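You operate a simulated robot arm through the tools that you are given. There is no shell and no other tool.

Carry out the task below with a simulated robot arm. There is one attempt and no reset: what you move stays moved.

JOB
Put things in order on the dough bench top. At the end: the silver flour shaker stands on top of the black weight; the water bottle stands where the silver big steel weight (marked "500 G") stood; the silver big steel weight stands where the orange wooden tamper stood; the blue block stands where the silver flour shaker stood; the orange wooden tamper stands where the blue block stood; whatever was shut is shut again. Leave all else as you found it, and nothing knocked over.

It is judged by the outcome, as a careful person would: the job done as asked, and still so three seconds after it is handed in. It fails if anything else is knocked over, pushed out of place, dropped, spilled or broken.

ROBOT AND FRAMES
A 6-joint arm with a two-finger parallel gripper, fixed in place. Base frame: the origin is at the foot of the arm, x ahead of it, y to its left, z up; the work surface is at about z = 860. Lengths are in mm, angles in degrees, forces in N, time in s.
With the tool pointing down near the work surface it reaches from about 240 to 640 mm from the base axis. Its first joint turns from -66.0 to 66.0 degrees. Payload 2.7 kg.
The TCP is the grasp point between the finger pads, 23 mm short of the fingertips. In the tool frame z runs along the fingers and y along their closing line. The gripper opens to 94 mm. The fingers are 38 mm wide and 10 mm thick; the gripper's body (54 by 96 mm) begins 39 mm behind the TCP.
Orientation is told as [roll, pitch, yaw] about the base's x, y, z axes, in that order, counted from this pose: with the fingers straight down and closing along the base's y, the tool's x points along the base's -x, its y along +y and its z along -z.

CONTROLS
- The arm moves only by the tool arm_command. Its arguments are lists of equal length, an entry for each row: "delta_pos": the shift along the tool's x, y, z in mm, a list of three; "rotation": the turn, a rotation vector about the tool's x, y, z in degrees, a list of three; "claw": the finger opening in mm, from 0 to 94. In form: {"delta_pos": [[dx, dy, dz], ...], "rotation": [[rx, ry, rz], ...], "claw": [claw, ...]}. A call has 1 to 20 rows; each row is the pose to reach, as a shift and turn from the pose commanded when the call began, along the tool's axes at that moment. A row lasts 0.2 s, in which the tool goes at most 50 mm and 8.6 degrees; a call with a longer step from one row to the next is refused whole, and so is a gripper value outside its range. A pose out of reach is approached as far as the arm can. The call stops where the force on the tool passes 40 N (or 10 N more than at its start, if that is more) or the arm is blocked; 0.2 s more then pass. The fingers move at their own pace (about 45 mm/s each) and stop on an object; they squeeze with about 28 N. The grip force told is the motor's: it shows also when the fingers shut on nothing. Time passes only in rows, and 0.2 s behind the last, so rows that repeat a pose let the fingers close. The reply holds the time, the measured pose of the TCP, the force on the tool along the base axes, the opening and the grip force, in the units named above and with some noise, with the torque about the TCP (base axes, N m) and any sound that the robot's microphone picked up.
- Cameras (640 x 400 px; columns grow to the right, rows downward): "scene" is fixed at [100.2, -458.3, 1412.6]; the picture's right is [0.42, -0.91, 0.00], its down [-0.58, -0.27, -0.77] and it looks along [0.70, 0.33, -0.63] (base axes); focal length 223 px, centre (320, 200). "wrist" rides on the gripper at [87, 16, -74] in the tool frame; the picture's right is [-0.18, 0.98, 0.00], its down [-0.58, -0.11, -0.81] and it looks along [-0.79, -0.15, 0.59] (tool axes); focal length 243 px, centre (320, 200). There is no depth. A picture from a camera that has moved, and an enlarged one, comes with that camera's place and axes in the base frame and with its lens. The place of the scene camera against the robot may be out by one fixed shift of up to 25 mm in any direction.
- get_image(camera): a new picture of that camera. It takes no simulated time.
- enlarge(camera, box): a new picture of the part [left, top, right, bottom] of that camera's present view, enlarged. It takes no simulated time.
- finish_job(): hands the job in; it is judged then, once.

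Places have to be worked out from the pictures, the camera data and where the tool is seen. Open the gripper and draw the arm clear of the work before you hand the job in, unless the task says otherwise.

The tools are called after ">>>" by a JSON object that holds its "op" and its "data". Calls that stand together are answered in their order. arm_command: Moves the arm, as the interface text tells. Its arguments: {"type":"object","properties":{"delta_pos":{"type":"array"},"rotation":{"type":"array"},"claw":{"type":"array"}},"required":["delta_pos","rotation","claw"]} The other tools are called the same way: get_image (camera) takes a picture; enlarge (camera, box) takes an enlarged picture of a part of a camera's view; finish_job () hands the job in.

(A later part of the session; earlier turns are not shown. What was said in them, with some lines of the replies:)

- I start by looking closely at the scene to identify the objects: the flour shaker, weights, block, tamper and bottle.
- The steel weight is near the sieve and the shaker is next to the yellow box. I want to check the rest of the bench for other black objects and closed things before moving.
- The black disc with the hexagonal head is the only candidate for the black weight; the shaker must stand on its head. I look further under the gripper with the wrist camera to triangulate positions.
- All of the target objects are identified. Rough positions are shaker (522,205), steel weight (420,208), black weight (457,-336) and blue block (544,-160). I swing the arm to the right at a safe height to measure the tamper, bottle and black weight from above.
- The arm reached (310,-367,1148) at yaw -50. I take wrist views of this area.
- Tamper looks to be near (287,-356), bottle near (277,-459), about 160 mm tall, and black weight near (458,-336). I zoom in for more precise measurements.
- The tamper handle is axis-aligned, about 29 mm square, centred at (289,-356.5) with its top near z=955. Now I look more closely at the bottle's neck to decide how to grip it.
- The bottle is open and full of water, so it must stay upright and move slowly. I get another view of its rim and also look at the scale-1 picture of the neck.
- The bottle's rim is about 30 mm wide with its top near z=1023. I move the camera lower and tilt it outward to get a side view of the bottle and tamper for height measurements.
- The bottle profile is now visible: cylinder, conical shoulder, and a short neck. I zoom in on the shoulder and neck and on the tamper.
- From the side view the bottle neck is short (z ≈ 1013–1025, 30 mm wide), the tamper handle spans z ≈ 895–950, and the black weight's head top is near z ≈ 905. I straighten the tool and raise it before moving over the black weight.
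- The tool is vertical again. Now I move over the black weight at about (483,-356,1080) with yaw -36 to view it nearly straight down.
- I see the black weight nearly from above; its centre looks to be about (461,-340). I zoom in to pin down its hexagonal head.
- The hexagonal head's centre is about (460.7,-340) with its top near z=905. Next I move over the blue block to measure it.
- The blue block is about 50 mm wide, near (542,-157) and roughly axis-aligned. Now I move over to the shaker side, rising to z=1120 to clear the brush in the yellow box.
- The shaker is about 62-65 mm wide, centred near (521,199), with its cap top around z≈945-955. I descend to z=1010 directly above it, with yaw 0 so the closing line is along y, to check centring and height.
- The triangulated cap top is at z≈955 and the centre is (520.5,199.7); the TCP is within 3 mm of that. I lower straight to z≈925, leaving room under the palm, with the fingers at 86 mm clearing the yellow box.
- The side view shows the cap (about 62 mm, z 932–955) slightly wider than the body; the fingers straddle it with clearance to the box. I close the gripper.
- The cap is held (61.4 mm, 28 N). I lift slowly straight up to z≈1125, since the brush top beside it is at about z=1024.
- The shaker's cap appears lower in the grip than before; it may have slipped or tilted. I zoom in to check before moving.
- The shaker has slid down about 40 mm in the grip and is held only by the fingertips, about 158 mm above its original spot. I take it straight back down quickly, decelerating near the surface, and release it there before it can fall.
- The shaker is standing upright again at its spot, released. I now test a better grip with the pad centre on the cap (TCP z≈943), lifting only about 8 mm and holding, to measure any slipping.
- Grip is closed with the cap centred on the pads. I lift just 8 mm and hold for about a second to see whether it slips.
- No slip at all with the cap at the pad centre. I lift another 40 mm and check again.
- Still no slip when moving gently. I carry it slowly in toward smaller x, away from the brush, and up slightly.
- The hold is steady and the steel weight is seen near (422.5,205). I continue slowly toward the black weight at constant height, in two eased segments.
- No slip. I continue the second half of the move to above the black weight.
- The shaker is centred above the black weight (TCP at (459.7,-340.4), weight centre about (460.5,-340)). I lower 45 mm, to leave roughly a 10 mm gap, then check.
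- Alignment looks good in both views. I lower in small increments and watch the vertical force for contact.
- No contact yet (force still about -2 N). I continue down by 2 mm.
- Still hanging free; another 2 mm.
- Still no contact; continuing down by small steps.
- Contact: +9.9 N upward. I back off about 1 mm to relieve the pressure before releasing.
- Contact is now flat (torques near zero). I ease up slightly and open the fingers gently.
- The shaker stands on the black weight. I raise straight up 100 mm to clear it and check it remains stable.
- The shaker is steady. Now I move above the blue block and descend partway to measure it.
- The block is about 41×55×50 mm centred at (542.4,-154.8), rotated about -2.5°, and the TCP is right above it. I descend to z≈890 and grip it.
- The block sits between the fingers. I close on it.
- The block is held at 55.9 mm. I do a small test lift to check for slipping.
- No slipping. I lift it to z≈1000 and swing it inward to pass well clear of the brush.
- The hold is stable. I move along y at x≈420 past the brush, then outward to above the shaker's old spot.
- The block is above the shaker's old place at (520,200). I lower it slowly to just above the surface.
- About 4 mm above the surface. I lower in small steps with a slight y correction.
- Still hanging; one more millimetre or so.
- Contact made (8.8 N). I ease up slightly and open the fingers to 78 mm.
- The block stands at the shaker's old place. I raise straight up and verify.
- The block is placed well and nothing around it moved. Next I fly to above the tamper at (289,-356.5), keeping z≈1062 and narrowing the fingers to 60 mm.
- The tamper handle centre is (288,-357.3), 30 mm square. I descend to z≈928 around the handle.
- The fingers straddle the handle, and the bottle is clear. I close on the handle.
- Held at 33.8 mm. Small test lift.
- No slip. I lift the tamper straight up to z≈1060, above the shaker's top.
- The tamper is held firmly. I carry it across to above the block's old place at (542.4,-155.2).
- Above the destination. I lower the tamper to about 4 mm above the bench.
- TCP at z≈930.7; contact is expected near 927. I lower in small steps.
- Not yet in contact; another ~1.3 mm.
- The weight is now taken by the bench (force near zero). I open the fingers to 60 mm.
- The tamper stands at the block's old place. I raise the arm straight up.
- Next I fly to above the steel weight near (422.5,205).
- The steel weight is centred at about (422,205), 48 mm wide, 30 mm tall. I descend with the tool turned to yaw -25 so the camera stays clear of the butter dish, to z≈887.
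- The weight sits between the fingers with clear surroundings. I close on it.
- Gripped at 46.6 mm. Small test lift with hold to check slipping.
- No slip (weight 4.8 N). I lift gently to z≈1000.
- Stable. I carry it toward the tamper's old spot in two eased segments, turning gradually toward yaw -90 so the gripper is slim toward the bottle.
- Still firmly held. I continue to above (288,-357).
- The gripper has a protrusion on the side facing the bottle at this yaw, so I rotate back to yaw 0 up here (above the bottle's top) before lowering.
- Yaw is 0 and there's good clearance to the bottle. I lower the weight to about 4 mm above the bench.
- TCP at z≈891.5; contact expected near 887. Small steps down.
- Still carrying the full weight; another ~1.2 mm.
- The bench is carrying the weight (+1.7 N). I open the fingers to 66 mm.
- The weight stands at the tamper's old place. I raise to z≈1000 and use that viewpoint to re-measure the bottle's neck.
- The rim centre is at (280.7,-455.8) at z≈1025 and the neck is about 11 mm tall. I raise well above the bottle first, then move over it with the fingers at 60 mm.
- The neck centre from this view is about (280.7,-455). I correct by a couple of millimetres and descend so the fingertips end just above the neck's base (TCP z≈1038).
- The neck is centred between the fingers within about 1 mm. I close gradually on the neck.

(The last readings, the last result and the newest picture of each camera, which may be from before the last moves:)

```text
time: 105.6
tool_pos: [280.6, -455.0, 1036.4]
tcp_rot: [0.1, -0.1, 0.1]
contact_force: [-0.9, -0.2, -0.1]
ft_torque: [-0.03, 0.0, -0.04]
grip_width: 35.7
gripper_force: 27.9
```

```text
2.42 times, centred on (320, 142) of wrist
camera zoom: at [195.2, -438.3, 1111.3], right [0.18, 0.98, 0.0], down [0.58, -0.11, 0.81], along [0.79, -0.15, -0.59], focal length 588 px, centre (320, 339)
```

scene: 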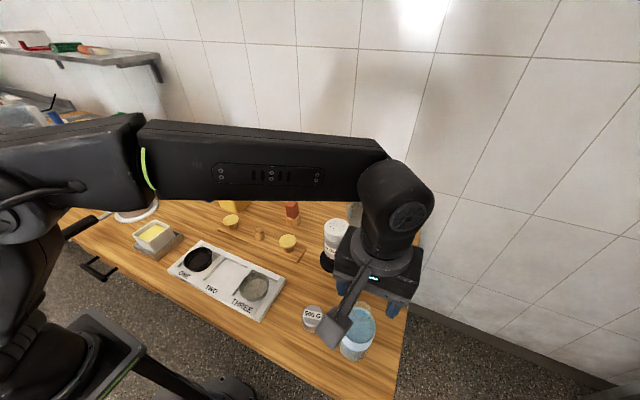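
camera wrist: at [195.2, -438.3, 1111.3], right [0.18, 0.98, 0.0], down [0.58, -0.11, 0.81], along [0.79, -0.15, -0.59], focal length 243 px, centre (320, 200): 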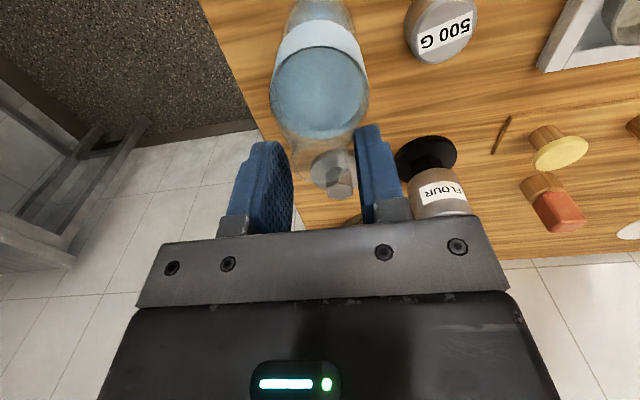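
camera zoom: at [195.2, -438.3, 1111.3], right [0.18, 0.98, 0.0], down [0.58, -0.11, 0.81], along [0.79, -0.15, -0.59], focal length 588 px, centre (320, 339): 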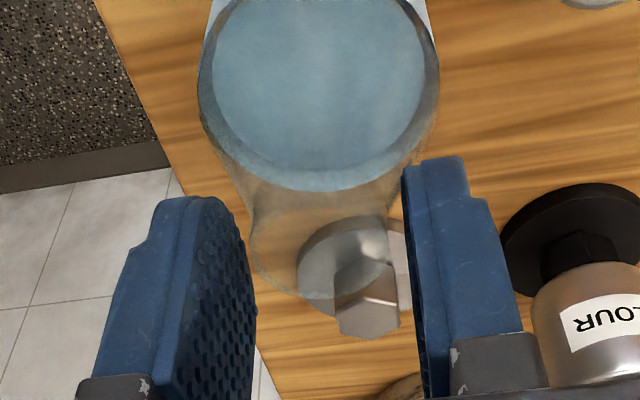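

The fingers stopped at 35.7 mm, touching a sloping part rather than the thin neck, which is not a secure hold. A better option is the top of the cylindrical body: with the palm just above the rim the fingertips reach z≈965, below the shoulder at z≈972. I open to 82 mm.

>>> {"op": "arm_command", "data": {"delta_pos": [[0, 0, 0], [0, 0, 0], [0, 0, 0], [0, 0, 0], [0, 0, 0]], "rotation": [[0, 0, 0], [0, 0, 0], [0, 0, 0], [0, 0, 0], [0, 0, 0]], "claw": [45, 60, 72, 82, 82]}}

>>> {"op": "get_image", "data": {"camera": "wrist"}}

>>> {"op": "enlarge", "data": {"camera": "wrist", "box": [200, 20, 440, 220]}}

```text
time: 106.8
tool_pos: [280.6, -456.0, 1036.0]
tcp_rot: [0.0, 0.1, 0.0]
contact_force: [0.4, -0.3, -0.5]
ft_torque: [-0.02, 0.01, 0.0]
grip_width: 82.2
gripper_force: 0.1
```

```text
taken
camera wrist: at [195.2, -438.3, 1111.3], right [0.18, 0.98, 0.0], down [0.58, -0.11, 0.81], along [0.79, -0.15, -0.59], focal length 243 px, centre (320, 200)
```

wrist: 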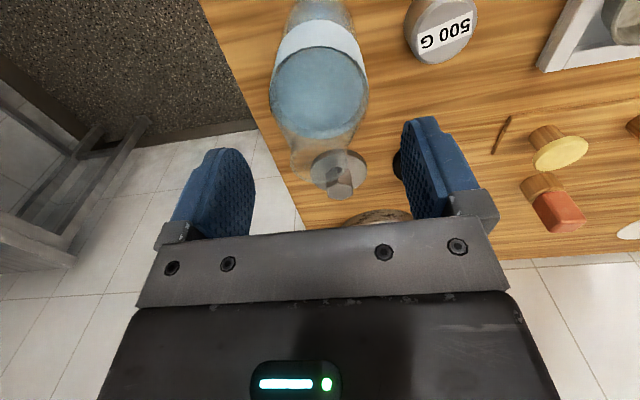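

```text
2.00 times, centred on (320, 120) of wrist
camera zoom: at [195.2, -438.3, 1111.3], right [0.18, 0.98, 0.0], down [0.58, -0.11, 0.81], along [0.79, -0.15, -0.59], focal length 485 px, centre (320, 360)
```

zoom: 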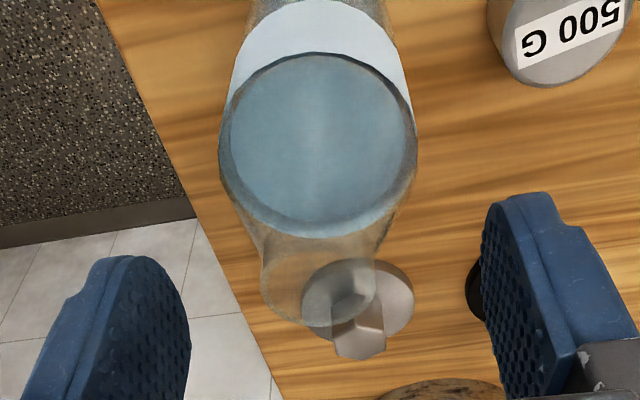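

The bottle is undisturbed. I descend around the shoulder to z≈992, keeping it centred.

>>> {"op": "arm_command", "data": {"delta_pos": [[1, 0, 6], [2, 0, 16], [2, 0, 28], [2, 0, 38], [2, 0, 43], [2, 0, 45.3]], "rotation": [[0, 0, 0], [0, 0, 0], [0, 0, 0], [0, 0, 0], [0, 0, 0], [0, 0, 0]], "claw": [82, 82, 82, 82, 82, 82]}}

>>> {"op": "get_image", "data": {"camera": "wrist"}}

>>> {"op": "enlarge", "data": {"camera": "wrist", "box": [200, 60, 440, 240]}}

```text
time: 108.2
tool_pos: [279.3, -455.1, 991.7]
tcp_rot: [0.0, -0.1, 0.0]
contact_force: [0.4, 0.4, -0.1]
ft_torque: [0.02, -0.01, 0.02]
grip_width: 82.2
gripper_force: 0.0
```

```text
taken
camera wrist: at [193.5, -437.8, 1066.0], right [0.18, 0.98, 0.0], down [0.58, -0.11, 0.81], along [0.79, -0.15, -0.59], focal length 243 px, centre (320, 200)
```

wrist: 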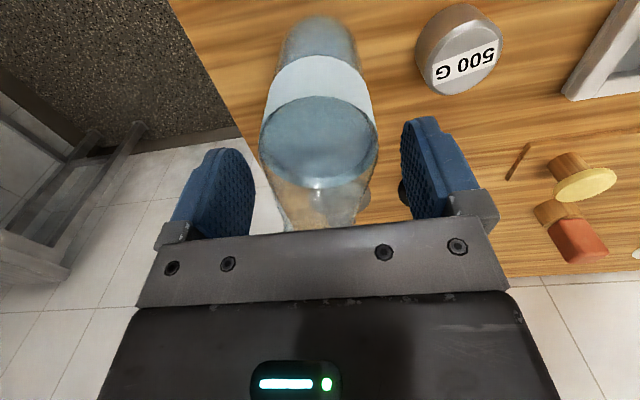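

```text
2.22 times, centred on (320, 150) of wrist
camera zoom: at [193.5, -437.8, 1066.0], right [0.18, 0.98, 0.0], down [0.58, -0.11, 0.81], along [0.79, -0.15, -0.59], focal length 539 px, centre (320, 311)
```

zoom: 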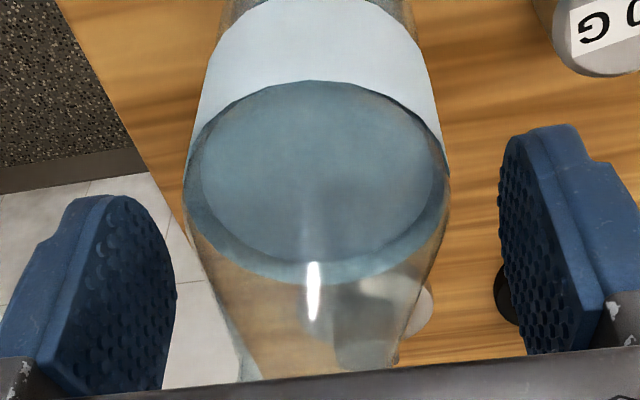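

Palm is about 6 mm above the rim with no contact. I lower 3 mm more and check the force.

>>> {"op": "arm_command", "data": {"delta_pos": [[0, 0, 1], [0, 0, 2], [0, 0, 3]], "rotation": [[0, 0, 0], [0, 0, 0], [0, 0, 0]], "claw": [82, 82, 82]}}

```text
time: 109.0
tool_pos: [278.2, -453.4, 987.9]
tcp_rot: [0.2, 0.1, 0.0]
contact_force: [0.3, -0.1, -1.0]
ft_torque: [0.03, 0.02, 0.01]
grip_width: 81.8
gripper_force: 0.1
```

>>> {"op": "arm_command", "data": {"delta_pos": [[0, 0, 0.5], [0, 0, 1]], "rotation": [[0, 0, 0], [0, 0, 0]], "claw": [82, 82]}}

>>> {"op": "get_image", "data": {"camera": "wrist"}}

```text
time: 109.6
tool_pos: [278.3, -453.8, 987.0]
tcp_rot: [0.1, -0.1, -0.1]
contact_force: [0.1, 0.5, -0.1]
ft_torque: [-0.02, 0.03, -0.02]
grip_width: 82.0
gripper_force: 0.1
```

```text
taken
camera wrist: at [192.5, -438.2, 1062.3], right [0.18, 0.98, 0.0], down [0.58, -0.11, 0.81], along [0.79, -0.15, -0.59], focal length 243 px, centre (320, 200)
```

wrist: 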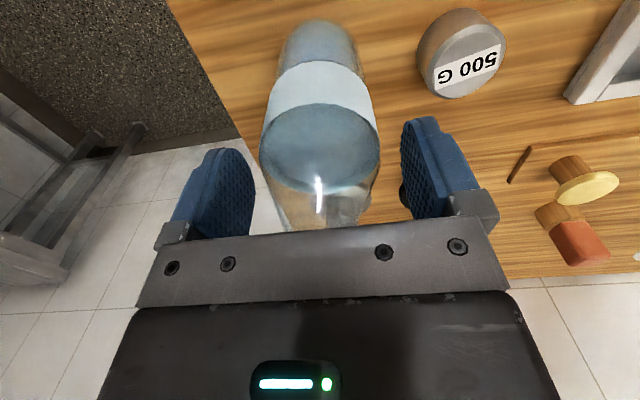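

Still no contact with the rim (palm at about 1027). One more millimetre, then I close gently on the body.

>>> {"op": "arm_command", "data": {"delta_pos": [[0, 0, 0.5], [0, 0, 1.2]], "rotation": [[0, 0, 0], [0, 0, 0]], "claw": [82, 82]}}

```text
time: 110.2
tool_pos: [278.1, -454.5, 986.8]
tcp_rot: [0.0, 0.0, 0.0]
contact_force: [-1.1, 0.3, 3.4]
ft_torque: [-0.02, -0.04, 0.01]
grip_width: 81.8
gripper_force: 0.0
```

The palm just touches the rim (3.4 N), confirming its height at about 1026. I back off 0.8 mm and close gradually.

>>> {"op": "arm_command", "data": {"delta_pos": [[0, 0, -0.8], [0, 0, -0.8], [0, 0, -0.8], [0, 0, -0.8], [0, 0, -0.8], [0, 0, -0.8], [0, 0, -0.8]], "rotation": [[0, 0, 0], [0, 0, 0], [0, 0, 0], [0, 0, 0], [0, 0, 0], [0, 0, 0], [0, 0, 0]], "claw": [82, 76, 70, 66, 62, 54, 45]}}

>>> {"op": "get_image", "data": {"camera": "wrist"}}

>>> {"op": "enlarge", "data": {"camera": "wrist", "box": [200, 60, 440, 240]}}

>>> {"op": "enlarge", "data": {"camera": "scene", "box": [310, 230, 430, 370]}}

```text
time: 111.8
tool_pos: [278.7, -454.4, 987.1]
tcp_rot: [0.1, 0.0, 0.0]
contact_force: [0.9, 0.1, 0.4]
ft_torque: [0.01, -0.05, -0.04]
grip_width: 60.8
gripper_force: 28.2
```

```text
taken
camera wrist: at [192.6, -438.6, 1061.7], right [0.18, 0.98, 0.0], down [0.58, -0.11, 0.81], along [0.79, -0.15, -0.59], focal length 243 px, centre (320, 200)
```

wrist: 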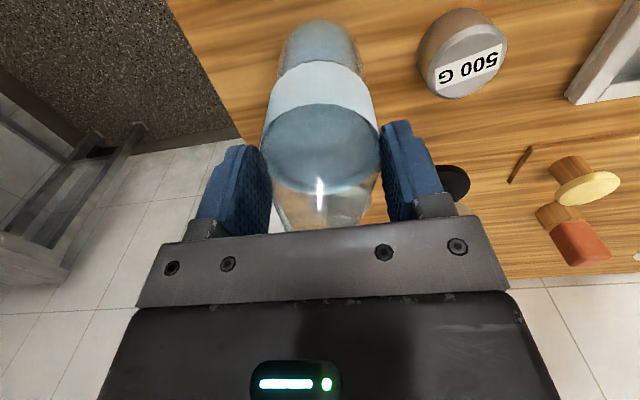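

```text
2.22 times, centred on (320, 150) of wrist
camera zoom: at [192.6, -438.6, 1061.7], right [0.18, 0.98, 0.0], down [0.58, -0.11, 0.81], along [0.79, -0.15, -0.59], focal length 539 px, centre (320, 311)
```

zoom: 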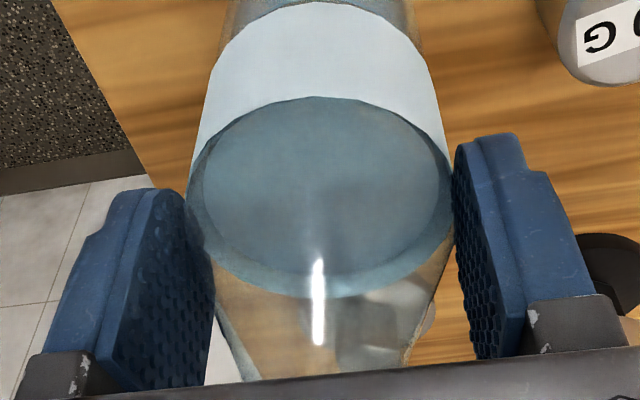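

```text
2.86 times, centred on (370, 300) of scene
camera zoom: at [100.2, -458.3, 1412.6], right [0.42, -0.91, 0.0], down [-0.58, -0.27, -0.77], along [0.7, 0.33, -0.63], focal length 638 px, centre (177, -86)
```

zoom: 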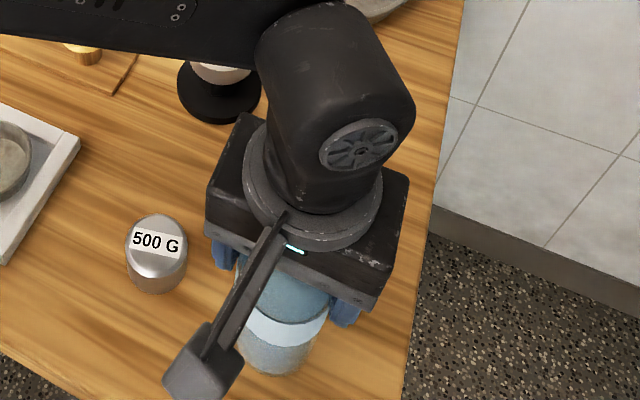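

Grip width 60.8 mm matches the body's diameter (about 61 mm), so the tips are on the vertical wall. I do a tiny 4 mm test lift with a long hold.

>>> {"op": "arm_command", "data": {"delta_pos": [[0, 0, -1], [0, 0, -2.5], [0, 0, -4], [0, 0, -4], [0, 0, -4], [0, 0, -4], [0, 0, -4], [0, 0, -4]], "rotation": [[0, 0, 0], [0, 0, 0], [0, 0, 0], [0, 0, 0], [0, 0, 0], [0, 0, 0], [0, 0, 0], [0, 0, 0]], "claw": [45, 45, 45, 45, 45, 45, 45, 45]}}

>>> {"op": "enlarge", "data": {"camera": "wrist", "box": [200, 60, 440, 240]}}

```text
time: 113.6
tool_pos: [279.1, -453.9, 989.6]
tcp_rot: [0.1, 0.0, 0.0]
contact_force: [-0.6, -0.4, -2.8]
ft_torque: [-0.01, 0.01, -0.01]
grip_width: 60.9
gripper_force: 27.6
```

```text
2.22 times, centred on (320, 150) of wrist
camera zoom: at [192.6, -437.8, 1065.1], right [0.18, 0.98, 0.0], down [0.58, -0.11, 0.81], along [0.79, -0.15, -0.59], focal length 539 px, centre (320, 311)
```

zoom: 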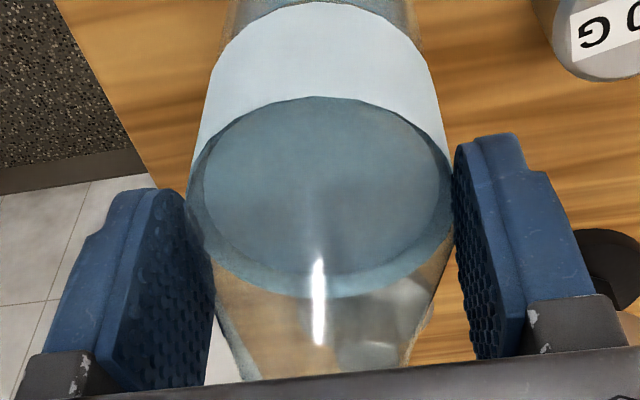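

The bottle is lifted (about 2.8 N) and hasn't moved in the grip. I raise another 12 mm slowly and hold again.

>>> {"op": "arm_command", "data": {"delta_pos": [[0, 0, -1], [0, 0, -3], [0, 0, -6], [0, 0, -9], [0, 0, -11], [0, 0, -12], [0, 0, -12], [0, 0, -12], [0, 0, -12], [0, 0, -12]], "rotation": [[0, 0, 0], [0, 0, 0], [0, 0, 0], [0, 0, 0], [0, 0, 0], [0, 0, 0], [0, 0, 0], [0, 0, 0], [0, 0, 0], [0, 0, 0]], "claw": [45, 45, 45, 45, 45, 45, 45, 45, 45, 45]}}

>>> {"op": "enlarge", "data": {"camera": "wrist", "box": [200, 60, 440, 240]}}

>>> {"op": "enlarge", "data": {"camera": "scene", "box": [310, 230, 430, 370]}}

```text
time: 115.8
tool_pos: [278.9, -454.5, 1002.1]
tcp_rot: [0.1, 0.0, 0.0]
contact_force: [-0.2, 0.1, -2.3]
ft_torque: [0.06, 0.04, 0.02]
grip_width: 60.3
gripper_force: 28.7
```

```text
2.22 times, centred on (320, 150) of wrist
camera zoom: at [192.6, -438.3, 1077.0], right [0.18, 0.98, 0.0], down [0.58, -0.11, 0.81], along [0.79, -0.15, -0.59], focal length 539 px, centre (320, 311)
```

zoom: 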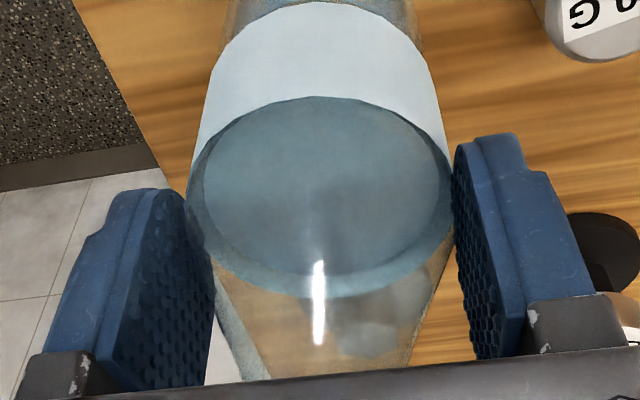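

```text
2.86 times, centred on (370, 300) of scene
camera zoom: at [100.2, -458.3, 1412.6], right [0.42, -0.91, 0.0], down [-0.58, -0.27, -0.77], along [0.7, 0.33, -0.63], focal length 638 px, centre (177, -86)
```

zoom: 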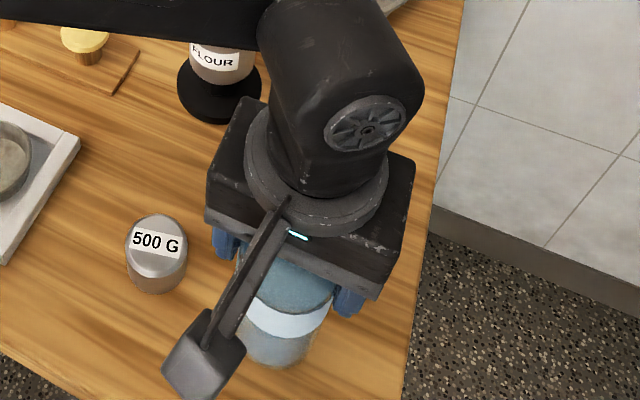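

No slip after holding. I lift gently another 75 mm with soft acceleration.

>>> {"op": "arm_command", "data": {"delta_pos": [[0, 0, -1], [0, 0, -3], [0, 0, -6], [0, 0, -10], [0, 0, -15], [0, 0, -21], [0, 0, -28], [0, 0, -36], [0, 0, -44], [0, 0, -52], [0, 0, -59], [0, 0, -65], [0, 0, -69], [0, 0, -72], [0, 0, -74], [0, 0, -75]], "rotation": [[0, 0, 0], [0, 0, 0], [0, 0, 0], [0, 0, 0], [0, 0, 0], [0, 0, 0], [0, 0, 0], [0, 0, 0], [0, 0, 0], [0, 0, 0], [0, 0, 0], [0, 0, 0], [0, 0, 0], [0, 0, 0], [0, 0, 0], [0, 0, 0]], "claw": [45, 45, 45, 45, 45, 45, 45, 45, 45, 45, 45, 45, 45, 45, 45, 45]}}

>>> {"op": "enlarge", "data": {"camera": "wrist", "box": [200, 60, 440, 240]}}

>>> {"op": "get_image", "data": {"camera": "scene"}}

```text
time: 119.2
tool_pos: [276.7, -453.9, 1076.6]
tcp_rot: [0.1, 0.0, 0.0]
contact_force: [-0.7, -0.4, -2.5]
ft_torque: [0.0, -0.02, -0.01]
grip_width: 60.5
gripper_force: 28.0
```

```text
2.22 times, centred on (320, 150) of wrist
camera zoom: at [192.1, -438.2, 1152.0], right [0.18, 0.98, 0.0], down [0.58, -0.11, 0.81], along [0.79, -0.15, -0.59], focal length 539 px, centre (320, 311)
```

zoom: 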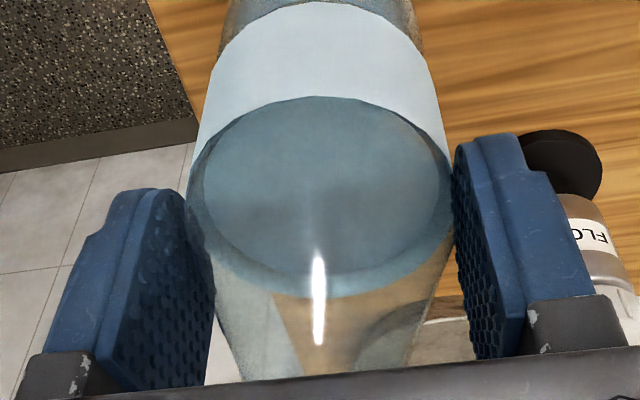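

```text
taken
```

scene: 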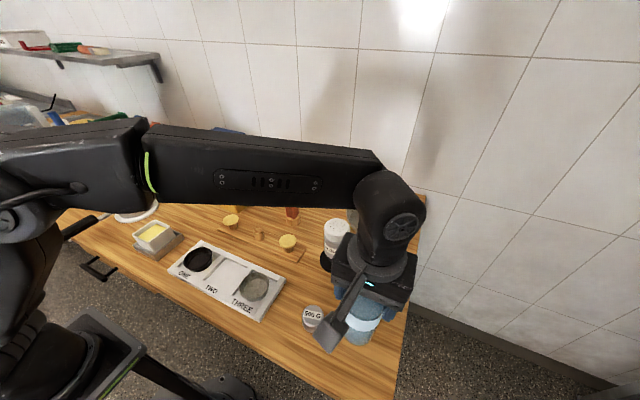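

The bottle is steady, its bottom at z≈950. I carry it toward the steel weight's old place in four gentle eased segments.

>>> {"op": "arm_command", "data": {"delta_pos": [[-0.2, 0.9, 0], [-0.6, 2.7, 0], [-1.4, 6.4, 0], [-2.6, 11.9, 0], [-4.4, 20.1, 0], [-6.5, 30.2, 0], [-9.1, 42.1, 0], [-11.9, 54.9, 0], [-14.9, 68.7, 0], [-17.9, 82.4, 0], [-20.9, 96.2, 0], [-23.8, 109.8, 0], [-26.6, 122.7, 0], [-29.2, 134.6, 0], [-31.4, 144.6, 0], [-33.1, 152.9, 0], [-34.3, 158.4, 0], [-35.1, 162, 0], [-35.5, 163.9, 0], [-35.7, 164.8, 0]], "rotation": [[0, 0, 0], [0, 0, 0], [0, 0, 0], [0, 0, 0], [0, 0, 0], [0, 0, 0], [0, 0, 0], [0, 0, 0], [0, 0, 0], [0, 0, 0], [0, 0, 0], [0, 0, 0], [0, 0, 0], [0, 0, 0], [0, 0, 0], [0, 0, 0], [0, 0, 0], [0, 0, 0], [0, 0, 0], [0, 0, 0]], "claw": [45, 45, 45, 45, 45, 45, 45, 45, 45, 45, 45, 45, 45, 45, 45, 45, 45, 45, 45, 45]}}

>>> {"op": "enlarge", "data": {"camera": "wrist", "box": [200, 60, 440, 240]}}

```text
time: 123.4
tool_pos: [312.8, -288.7, 1077.1]
tcp_rot: [0.1, 0.0, 0.0]
contact_force: [-0.2, -1.1, -2.9]
ft_torque: [-0.02, -0.01, 0.02]
grip_width: 60.7
gripper_force: 28.1
```

```text
2.22 times, centred on (320, 150) of wrist
camera zoom: at [227.8, -273.2, 1152.9], right [0.18, 0.98, 0.0], down [0.58, -0.11, 0.81], along [0.79, -0.15, -0.59], focal length 539 px, centre (320, 311)
```

zoom: 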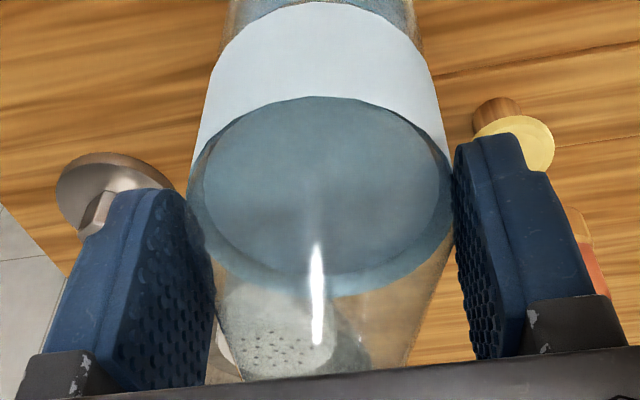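

No slip. Second segment.

>>> {"op": "arm_command", "data": {"delta_pos": [[-0.2, 0.9, 0], [-0.6, 2.7, 0], [-1.4, 6.4, 0], [-2.6, 11.9, 0], [-4.4, 20.1, 0], [-6.5, 30.2, 0], [-9.1, 42.1, 0], [-11.9, 54.9, 0], [-14.9, 68.7, 0], [-17.9, 82.4, 0], [-20.9, 96.2, 0], [-23.8, 109.8, 0], [-26.6, 122.7, 0], [-29.2, 134.6, 0], [-31.4, 144.6, 0], [-33.1, 152.9, 0], [-34.3, 158.4, 0], [-35.1, 162, 0], [-35.5, 163.9, 0], [-35.7, 164.8, 0]], "rotation": [[0, 0, 0], [0, 0, 0], [0, 0, 0], [0, 0, 0], [0, 0, 0], [0, 0, 0], [0, 0, 0], [0, 0, 0], [0, 0, 0], [0, 0, 0], [0, 0, 0], [0, 0, 0], [0, 0, 0], [0, 0, 0], [0, 0, 0], [0, 0, 0], [0, 0, 0], [0, 0, 0], [0, 0, 0], [0, 0, 0]], "claw": [45, 45, 45, 45, 45, 45, 45, 45, 45, 45, 45, 45, 45, 45, 45, 45, 45, 45, 45, 45]}}

>>> {"op": "enlarge", "data": {"camera": "wrist", "box": [200, 60, 440, 240]}}

```text
time: 127.6
tool_pos: [349.9, -125.0, 1077.8]
tcp_rot: [0.1, 0.0, -0.1]
contact_force: [0.2, -0.1, -3.3]
ft_torque: [0.02, 0.04, 0.04]
grip_width: 60.6
gripper_force: 28.6
```

```text
2.22 times, centred on (320, 150) of wrist
camera zoom: at [263.5, -108.3, 1152.6], right [0.18, 0.98, 0.0], down [0.58, -0.11, 0.81], along [0.79, -0.15, -0.59], focal length 539 px, centre (320, 311)
```

zoom: 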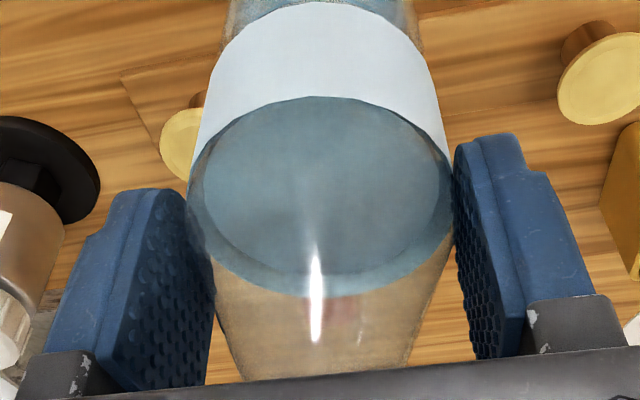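

Stable. Third segment.

>>> {"op": "arm_command", "data": {"delta_pos": [[-0.2, 0.9, 0], [-0.6, 2.7, 0], [-1.4, 6.4, 0], [-2.6, 11.9, 0], [-4.4, 20.1, 0], [-6.5, 30.2, 0], [-9.1, 42.1, 0], [-11.9, 54.9, 0], [-14.9, 68.7, 0], [-17.9, 82.4, 0], [-20.9, 96.2, 0], [-23.8, 109.8, 0], [-26.6, 122.7, 0], [-29.2, 134.6, 0], [-31.4, 144.6, 0], [-33.1, 152.9, 0], [-34.3, 158.4, 0], [-35.1, 162, 0], [-35.5, 163.9, 0], [-35.7, 164.8, 0]], "rotation": [[0, 0, 0], [0, 0, 0], [0, 0, 0], [0, 0, 0], [0, 0, 0], [0, 0, 0], [0, 0, 0], [0, 0, 0], [0, 0, 0], [0, 0, 0], [0, 0, 0], [0, 0, 0], [0, 0, 0], [0, 0, 0], [0, 0, 0], [0, 0, 0], [0, 0, 0], [0, 0, 0], [0, 0, 0], [0, 0, 0]], "claw": [45, 45, 45, 45, 45, 45, 45, 45, 45, 45, 45, 45, 45, 45, 45, 45, 45, 45, 45, 45]}}

>>> {"op": "enlarge", "data": {"camera": "wrist", "box": [200, 60, 440, 240]}}

```text
time: 131.8
tool_pos: [385.3, 39.6, 1078.4]
tcp_rot: [0.1, 0.0, 0.0]
contact_force: [-0.1, 0.0, -2.3]
ft_torque: [0.01, 0.0, -0.01]
grip_width: 60.6
gripper_force: 28.2
```

```text
2.22 times, centred on (320, 150) of wrist
camera zoom: at [299.8, 56.6, 1153.4], right [0.18, 0.98, 0.0], down [0.58, -0.11, 0.81], along [0.79, -0.15, -0.59], focal length 539 px, centre (320, 311)
```

zoom: 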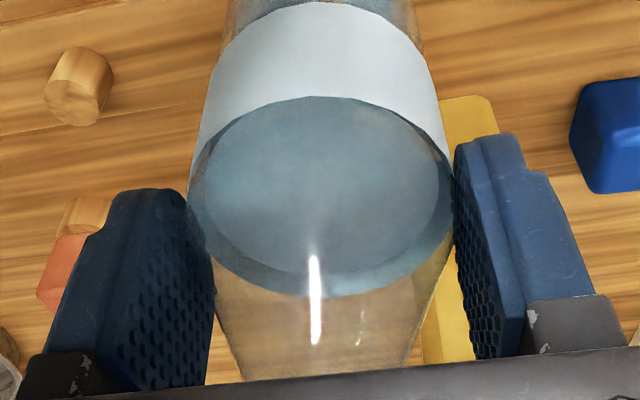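

Stable. Final segment to above (422,205).

>>> {"op": "arm_command", "data": {"delta_pos": [[-0.2, 0.9, 0], [-0.6, 2.7, 0], [-1.4, 6.4, 0], [-2.5, 11.9, 0], [-4.3, 20.1, 0], [-6.3, 30.1, 0], [-8.8, 42, 0], [-11.5, 54.8, 0], [-14.5, 68.5, 0], [-17.3, 82.2, 0], [-20.3, 96, 0], [-23.1, 109.5, 0], [-25.8, 122.4, 0], [-28.3, 134.3, 0], [-30.4, 144.2, 0], [-32.1, 152.5, 0], [-33.2, 158, 0], [-34, 161.6, 0], [-34.4, 163.5, 0], [-34.6, 164.4, 0]], "rotation": [[0, 0, 0], [0, 0, 0], [0, 0, 0], [0, 0, 0], [0, 0, 0], [0, 0, 0], [0, 0, 0], [0, 0, 0], [0, 0, 0], [0, 0, 0], [0, 0, 0], [0, 0, 0], [0, 0, 0], [0, 0, 0], [0, 0, 0], [0, 0, 0], [0, 0, 0], [0, 0, 0], [0, 0, 0], [0, 0, 0]], "claw": [45, 45, 45, 45, 45, 45, 45, 45, 45, 45, 45, 45, 45, 45, 45, 45, 45, 45, 45, 45]}}

>>> {"op": "get_image", "data": {"camera": "wrist"}}

>>> {"op": "enlarge", "data": {"camera": "wrist", "box": [0, 0, 640, 2]}}

>>> {"op": "enlarge", "data": {"camera": "scene", "box": [120, 110, 260, 260]}}

```text
time: 136.0
tool_pos: [419.3, 204.4, 1078.0]
tcp_rot: [0.0, 0.0, 0.0]
contact_force: [0.1, -0.2, -2.8]
ft_torque: [-0.02, 0.04, 0.01]
grip_width: 60.4
gripper_force: 28.2
```

```text
taken
camera wrist: at [333.6, 220.7, 1153.5], right [0.18, 0.98, 0.0], down [0.58, -0.11, 0.81], along [0.79, -0.15, -0.59], focal length 243 px, centre (320, 200)
```

wrist: 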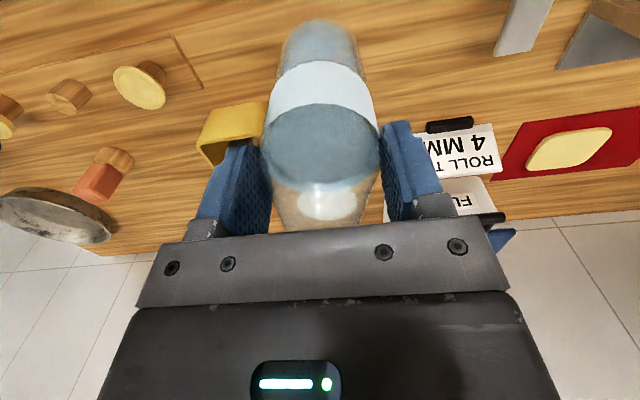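

```text
1.00 times, centred on (320, 1) of wrist (not enlarged: the box is as wide or as high as the picture)
camera zoom: at [333.6, 220.7, 1153.5], right [0.18, 0.98, 0.0], down [0.58, -0.11, 0.81], along [0.79, -0.15, -0.59], focal length 243 px, centre (320, 399)
```

zoom: 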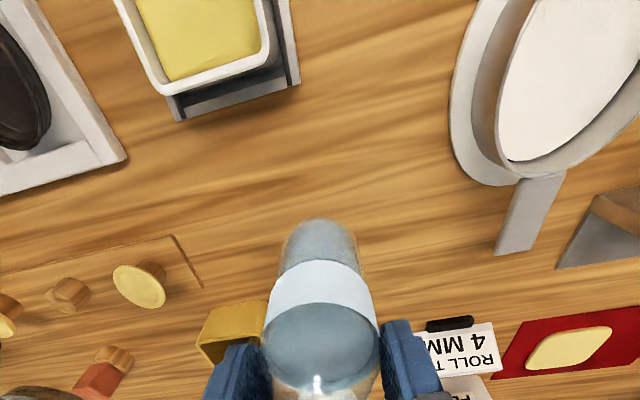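

```text
2.67 times, centred on (190, 185) of scene
camera zoom: at [100.2, -458.2, 1412.6], right [0.42, -0.91, 0.0], down [-0.58, -0.27, -0.77], along [0.7, 0.33, -0.63], focal length 595 px, centre (667, 240)
```

zoom: 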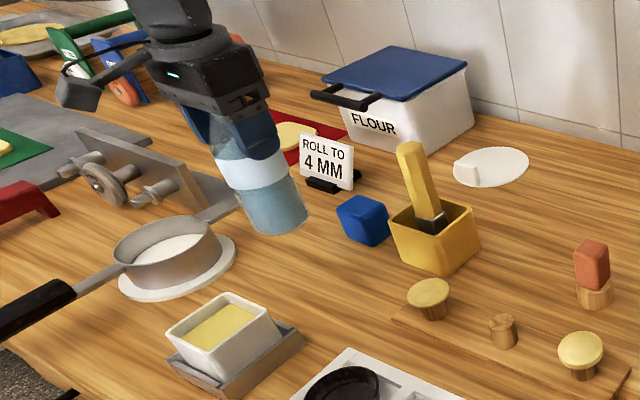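

Above the destination at (420.6,204.7). I lower the bottle gently by 86 mm.

>>> {"op": "arm_command", "data": {"delta_pos": [[-0.2, 0.1, 1], [-0.4, 0.2, 3], [-0.6, 0.3, 7], [-0.8, 0.3, 13], [-0.8, 0.3, 20], [-0.8, 0.3, 28], [-0.8, 0.3, 36], [-0.8, 0.3, 44], [-0.8, 0.3, 52], [-0.8, 0.3, 60], [-0.8, 0.3, 67], [-0.8, 0.3, 73], [-0.8, 0.3, 78], [-0.8, 0.3, 82], [-0.8, 0.3, 84.5], [-0.8, 0.3, 86]], "rotation": [[0, 0, 0], [0, 0, 0], [0, 0, 0], [0, 0, 0], [0, 0, 0], [0, 0, 0], [0, 0, 0], [0, 0, 0], [0, 0, 0], [0, 0, 0], [0, 0, 0], [0, 0, 0], [0, 0, 0], [0, 0, 0], [0, 0, 0], [0, 0, 0]], "claw": [45, 45, 45, 45, 45, 45, 45, 45, 45, 45, 45, 45, 45, 45, 45, 45]}}

>>> {"op": "get_image", "data": {"camera": "wrist"}}

>>> {"op": "enlarge", "data": {"camera": "scene", "box": [120, 110, 260, 260]}}

```text
time: 139.4
tool_pos: [420.1, 205.1, 991.4]
tcp_rot: [0.1, 0.1, 0.0]
contact_force: [0.3, -0.6, -3.1]
ft_torque: [-0.06, 0.0, -0.02]
grip_width: 60.4
gripper_force: 27.5
```

```text
taken
camera wrist: at [335.0, 221.2, 1066.9], right [0.18, 0.98, 0.0], down [0.58, -0.11, 0.81], along [0.79, -0.15, -0.59], focal length 243 px, centre (320, 200)
```

wrist: 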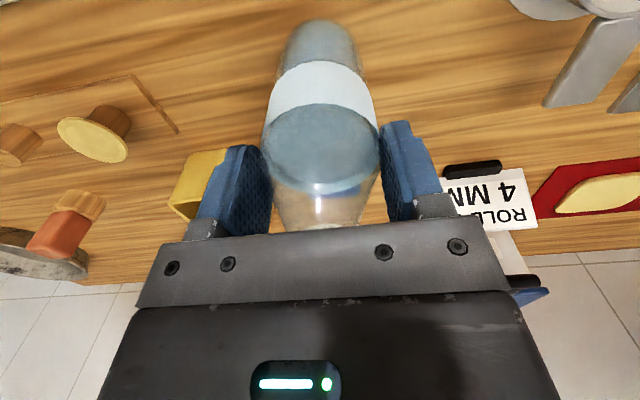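

```text
2.67 times, centred on (190, 185) of scene
camera zoom: at [100.2, -458.2, 1412.6], right [0.42, -0.91, 0.0], down [-0.58, -0.27, -0.77], along [0.7, 0.33, -0.63], focal length 595 px, centre (667, 240)
```

zoom: 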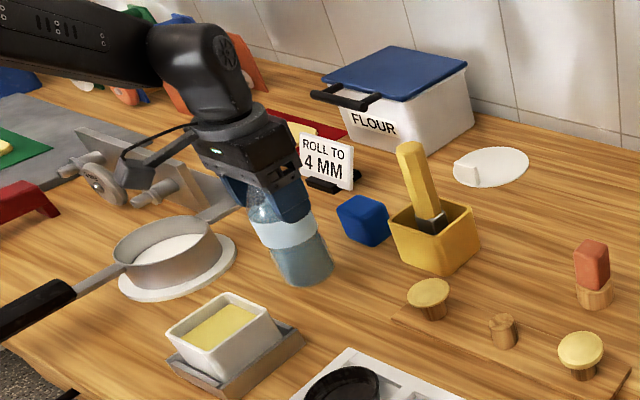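

The bottle is about 5 mm above the bench. I lower in small steps, watching force.

>>> {"op": "arm_command", "data": {"delta_pos": [[0, 0, 1], [0, 0, 2.2], [0, 0, 3.3]], "rotation": [[0, 0, 0], [0, 0, 0], [0, 0, 0]], "claw": [45, 45, 45]}}

```text
time: 140.2
tool_pos: [421.5, 203.1, 988.2]
tcp_rot: [0.1, 0.0, -0.1]
contact_force: [-0.4, -0.4, -3.0]
ft_torque: [0.01, 0.02, -0.03]
grip_width: 60.3
gripper_force: 28.5
```

>>> {"op": "arm_command", "data": {"delta_pos": [[0, 0, 0.6], [0, 0, 1.2]], "rotation": [[0, 0, 0], [0, 0, 0]], "claw": [45, 45]}}

```text
time: 140.8
tool_pos: [420.7, 204.7, 987.2]
tcp_rot: [0.1, 0.0, 0.0]
contact_force: [-0.3, -0.1, -2.6]
ft_torque: [-0.05, 0.0, -0.01]
grip_width: 60.3
gripper_force: 27.6
```

Still hanging at −2.6 N; another 0.8 mm.

>>> {"op": "arm_command", "data": {"delta_pos": [[0, 0, 0.4], [0, 0, 0.8]], "rotation": [[0, 0, 0], [0, 0, 0]], "claw": [45, 45]}}

```text
time: 141.4
tool_pos: [419.7, 206.2, 986.5]
tcp_rot: [0.2, -0.1, 0.0]
contact_force: [-1.5, 0.6, 1.8]
ft_torque: [-0.16, 0.15, -0.04]
grip_width: 60.3
gripper_force: 27.5
```

Contact (+1.8 N). I lower another 0.4 mm so it seats flat, then check.

>>> {"op": "arm_command", "data": {"delta_pos": [[0, 0, 0.4], [0, 0, 0.4]], "rotation": [[0, 0, 0], [0, 0, 0]], "claw": [45, 45]}}

```text
time: 142.0
tool_pos: [421.2, 205.7, 988.1]
tcp_rot: [0.1, -0.2, 0.0]
contact_force: [-0.3, -0.6, 9.6]
ft_torque: [-0.37, 0.28, -0.01]
grip_width: 60.6
gripper_force: 27.9
```

The base touches on one edge first (a slight tilt), so I ease up half a millimetre and release gently so it settles flat.

>>> {"op": "arm_command", "data": {"delta_pos": [[0, 0, -0.5], [0, 0, -0.5], [0, 0, -0.5], [0, 0, -0.5], [0, 0, -0.5], [0, 0, -0.5]], "rotation": [[0, 0, 0], [0, 0, 0], [0, 0, 0], [0, 0, 0], [0, 0, 0], [0, 0, 0]], "claw": [45, 58, 62, 68, 76, 82]}}

>>> {"op": "get_image", "data": {"camera": "wrist"}}

>>> {"op": "enlarge", "data": {"camera": "scene", "box": [140, 130, 240, 240]}}

```text
time: 143.4
tool_pos: [421.8, 204.3, 987.9]
tcp_rot: [0.1, 0.0, 0.0]
contact_force: [-0.4, 0.4, -0.6]
ft_torque: [0.01, 0.04, 0.04]
grip_width: 82.0
gripper_force: 0.1
```

```text
taken
camera wrist: at [334.9, 221.4, 1062.6], right [0.18, 0.98, 0.0], down [0.58, -0.11, 0.81], along [0.79, -0.15, -0.59], focal length 243 px, centre (320, 200)
```

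wrist: 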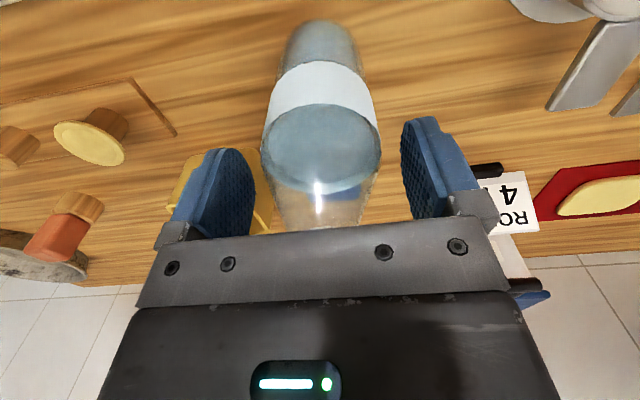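

```text
3.64 times, centred on (190, 185) of scene
camera zoom: at [100.2, -458.3, 1412.6], right [0.42, -0.91, 0.0], down [-0.58, -0.27, -0.77], along [0.7, 0.33, -0.63], focal length 812 px, centre (793, 254)
```

zoom: 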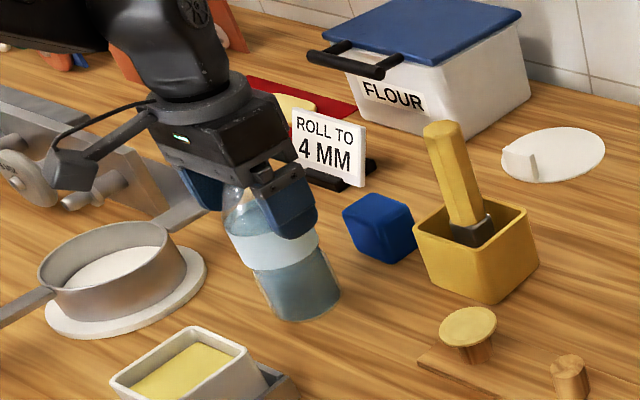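

The bottle is standing free. I raise straight up, slowly at first.

>>> {"op": "arm_command", "data": {"delta_pos": [[0, 0, -5], [0, 0, -15], [0, 0, -32], [0, 0, -55], [0, 0, -80], [0, 0, -105], [0, 0, -125], [0, 0, -135]], "rotation": [[0, 0, 0], [0, 0, 0], [0, 0, 0], [0, 0, 0], [0, 0, 0], [0, 0, 0], [0, 0, 0], [0, 0, 0]], "claw": [82, 82, 82, 82, 82, 82, 82, 82]}}

>>> {"op": "get_image", "data": {"camera": "wrist"}}

>>> {"op": "get_image", "data": {"camera": "scene"}}

```text
time: 145.2
tool_pos: [419.6, 205.1, 1122.0]
tcp_rot: [0.1, 0.0, 0.0]
contact_force: [0.6, 0.2, 0.0]
ft_torque: [-0.06, 0.01, 0.0]
grip_width: 82.1
gripper_force: 0.0
```

```text
taken
camera wrist: at [334.4, 221.1, 1197.0], right [0.18, 0.98, 0.0], down [0.58, -0.11, 0.81], along [0.79, -0.15, -0.59], focal length 243 px, centre (320, 200)
```

wrist: 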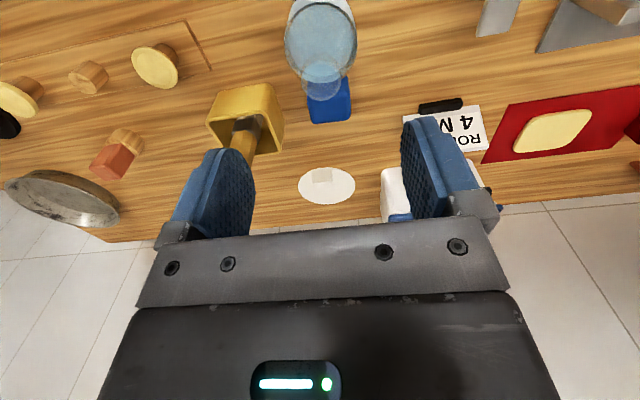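

```text
taken
```

scene: 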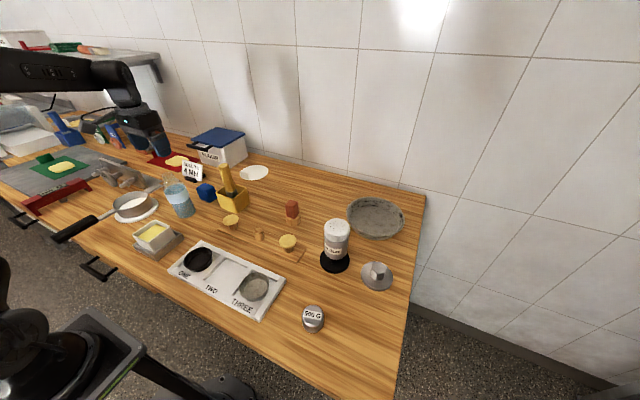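

Everything is placed. I draw the arm back up to near its starting pose, with the gripper open.

>>> {"op": "arm_command", "data": {"delta_pos": [[0, 0, -20], [-2, -15, -45], [-5, -45, -70], [-9, -85, -85], [-13, -125, -92], [-16, -160, -92], [-17, -180, -92]], "rotation": [[0, 0, 0], [0, 0, 0], [0, 0, 0], [0, 0, 0], [0, 0, 0], [0, 0, 0], [0, 0, 0]], "claw": [84, 88, 94, 94, 94, 94, 94]}}

>>> {"op": "enlarge", "data": {"camera": "scene", "box": [100, 110, 300, 240]}}

>>> {"op": "enlarge", "data": {"camera": "scene", "box": [240, 180, 440, 370]}}

>>> {"op": "enlarge", "data": {"camera": "wrist", "box": [0, 0, 640, 2]}}

>>> {"op": "get_image", "data": {"camera": "scene"}}

```text
time: 146.8
tool_pos: [437.8, 24.5, 1214.6]
tcp_rot: [0.1, 0.0, 0.0]
contact_force: [-1.6, 0.3, -0.5]
ft_torque: [0.0, -0.03, -0.01]
grip_width: 94.0
gripper_force: 0.0
```

```text
3.08 times, centred on (200, 175) of scene
camera zoom: at [100.2, -458.3, 1412.6], right [0.42, -0.91, 0.0], down [-0.58, -0.27, -0.77], along [0.7, 0.33, -0.63], focal length 687 px, centre (689, 277)
```

zoom: 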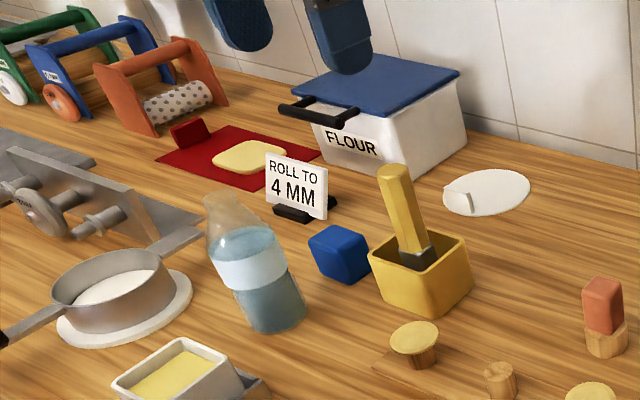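

```text
2.11 times, centred on (340, 275) of scene
camera zoom: at [100.2, -458.3, 1412.6], right [0.42, -0.91, 0.0], down [-0.58, -0.27, -0.77], along [0.7, 0.33, -0.63], focal length 470 px, centre (278, 42)
```

zoom: 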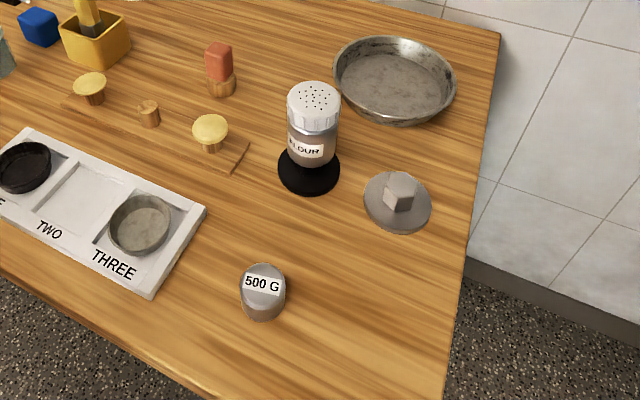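

```text
1.00 times, centred on (320, 1) of wrist (not enlarged: the box is as wide or as high as the picture)
camera zoom: at [352.0, 40.0, 1288.6], right [0.18, 0.98, 0.0], down [0.58, -0.11, 0.81], along [0.79, -0.15, -0.59], focal length 243 px, centre (320, 399)
```

zoom: 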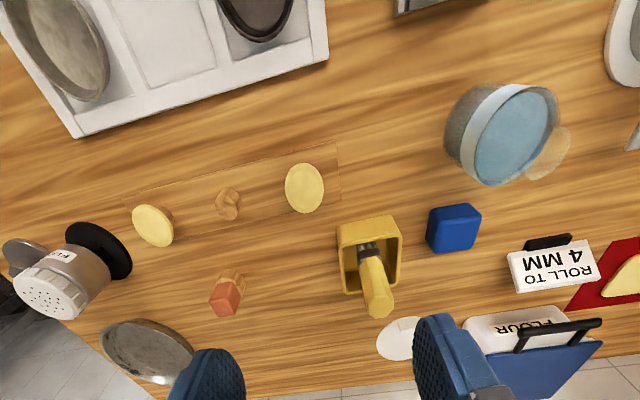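

```text
taken
```

scene: 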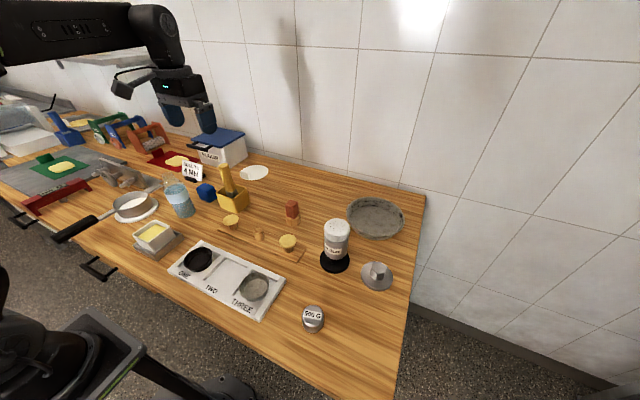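

All objects are upright and in their requested places, and the bin is still shut. The rest of the bench matches the starting pictures, and the arm is clear with the gripper open. I hand the job in.

>>> {"op": "finish_job", "data": {}}

```text
The job is handed in.
```

The bench top is in order and the job is handed in. The final pictures showed everything upright and in place.

| Object | Now stands |
|---|---|
| Silver flour shaker | On top of the black weight |
| Blue block | Where the flour shaker stood |
| Orange wooden tamper | Where the blue block stood |
| Silver 500 G weight | Where the tamper stood |
| Water bottle | Where the 500 G weight stood |

- **Shaker:** On my first lift the shaker slid about 40 mm down in the gripper, so I lowered it back to its spot before it fell. I gripped it again higher on the cap, and it held for the rest of the move.
- **Bottle:** I moved the open bottle slowly and kept it upright. I saw no spill.
- **Everything else:** I opened nothing, and the flour bin is still shut. Nothing was knocked over. The arm is back near its starting pose with the gripper open.
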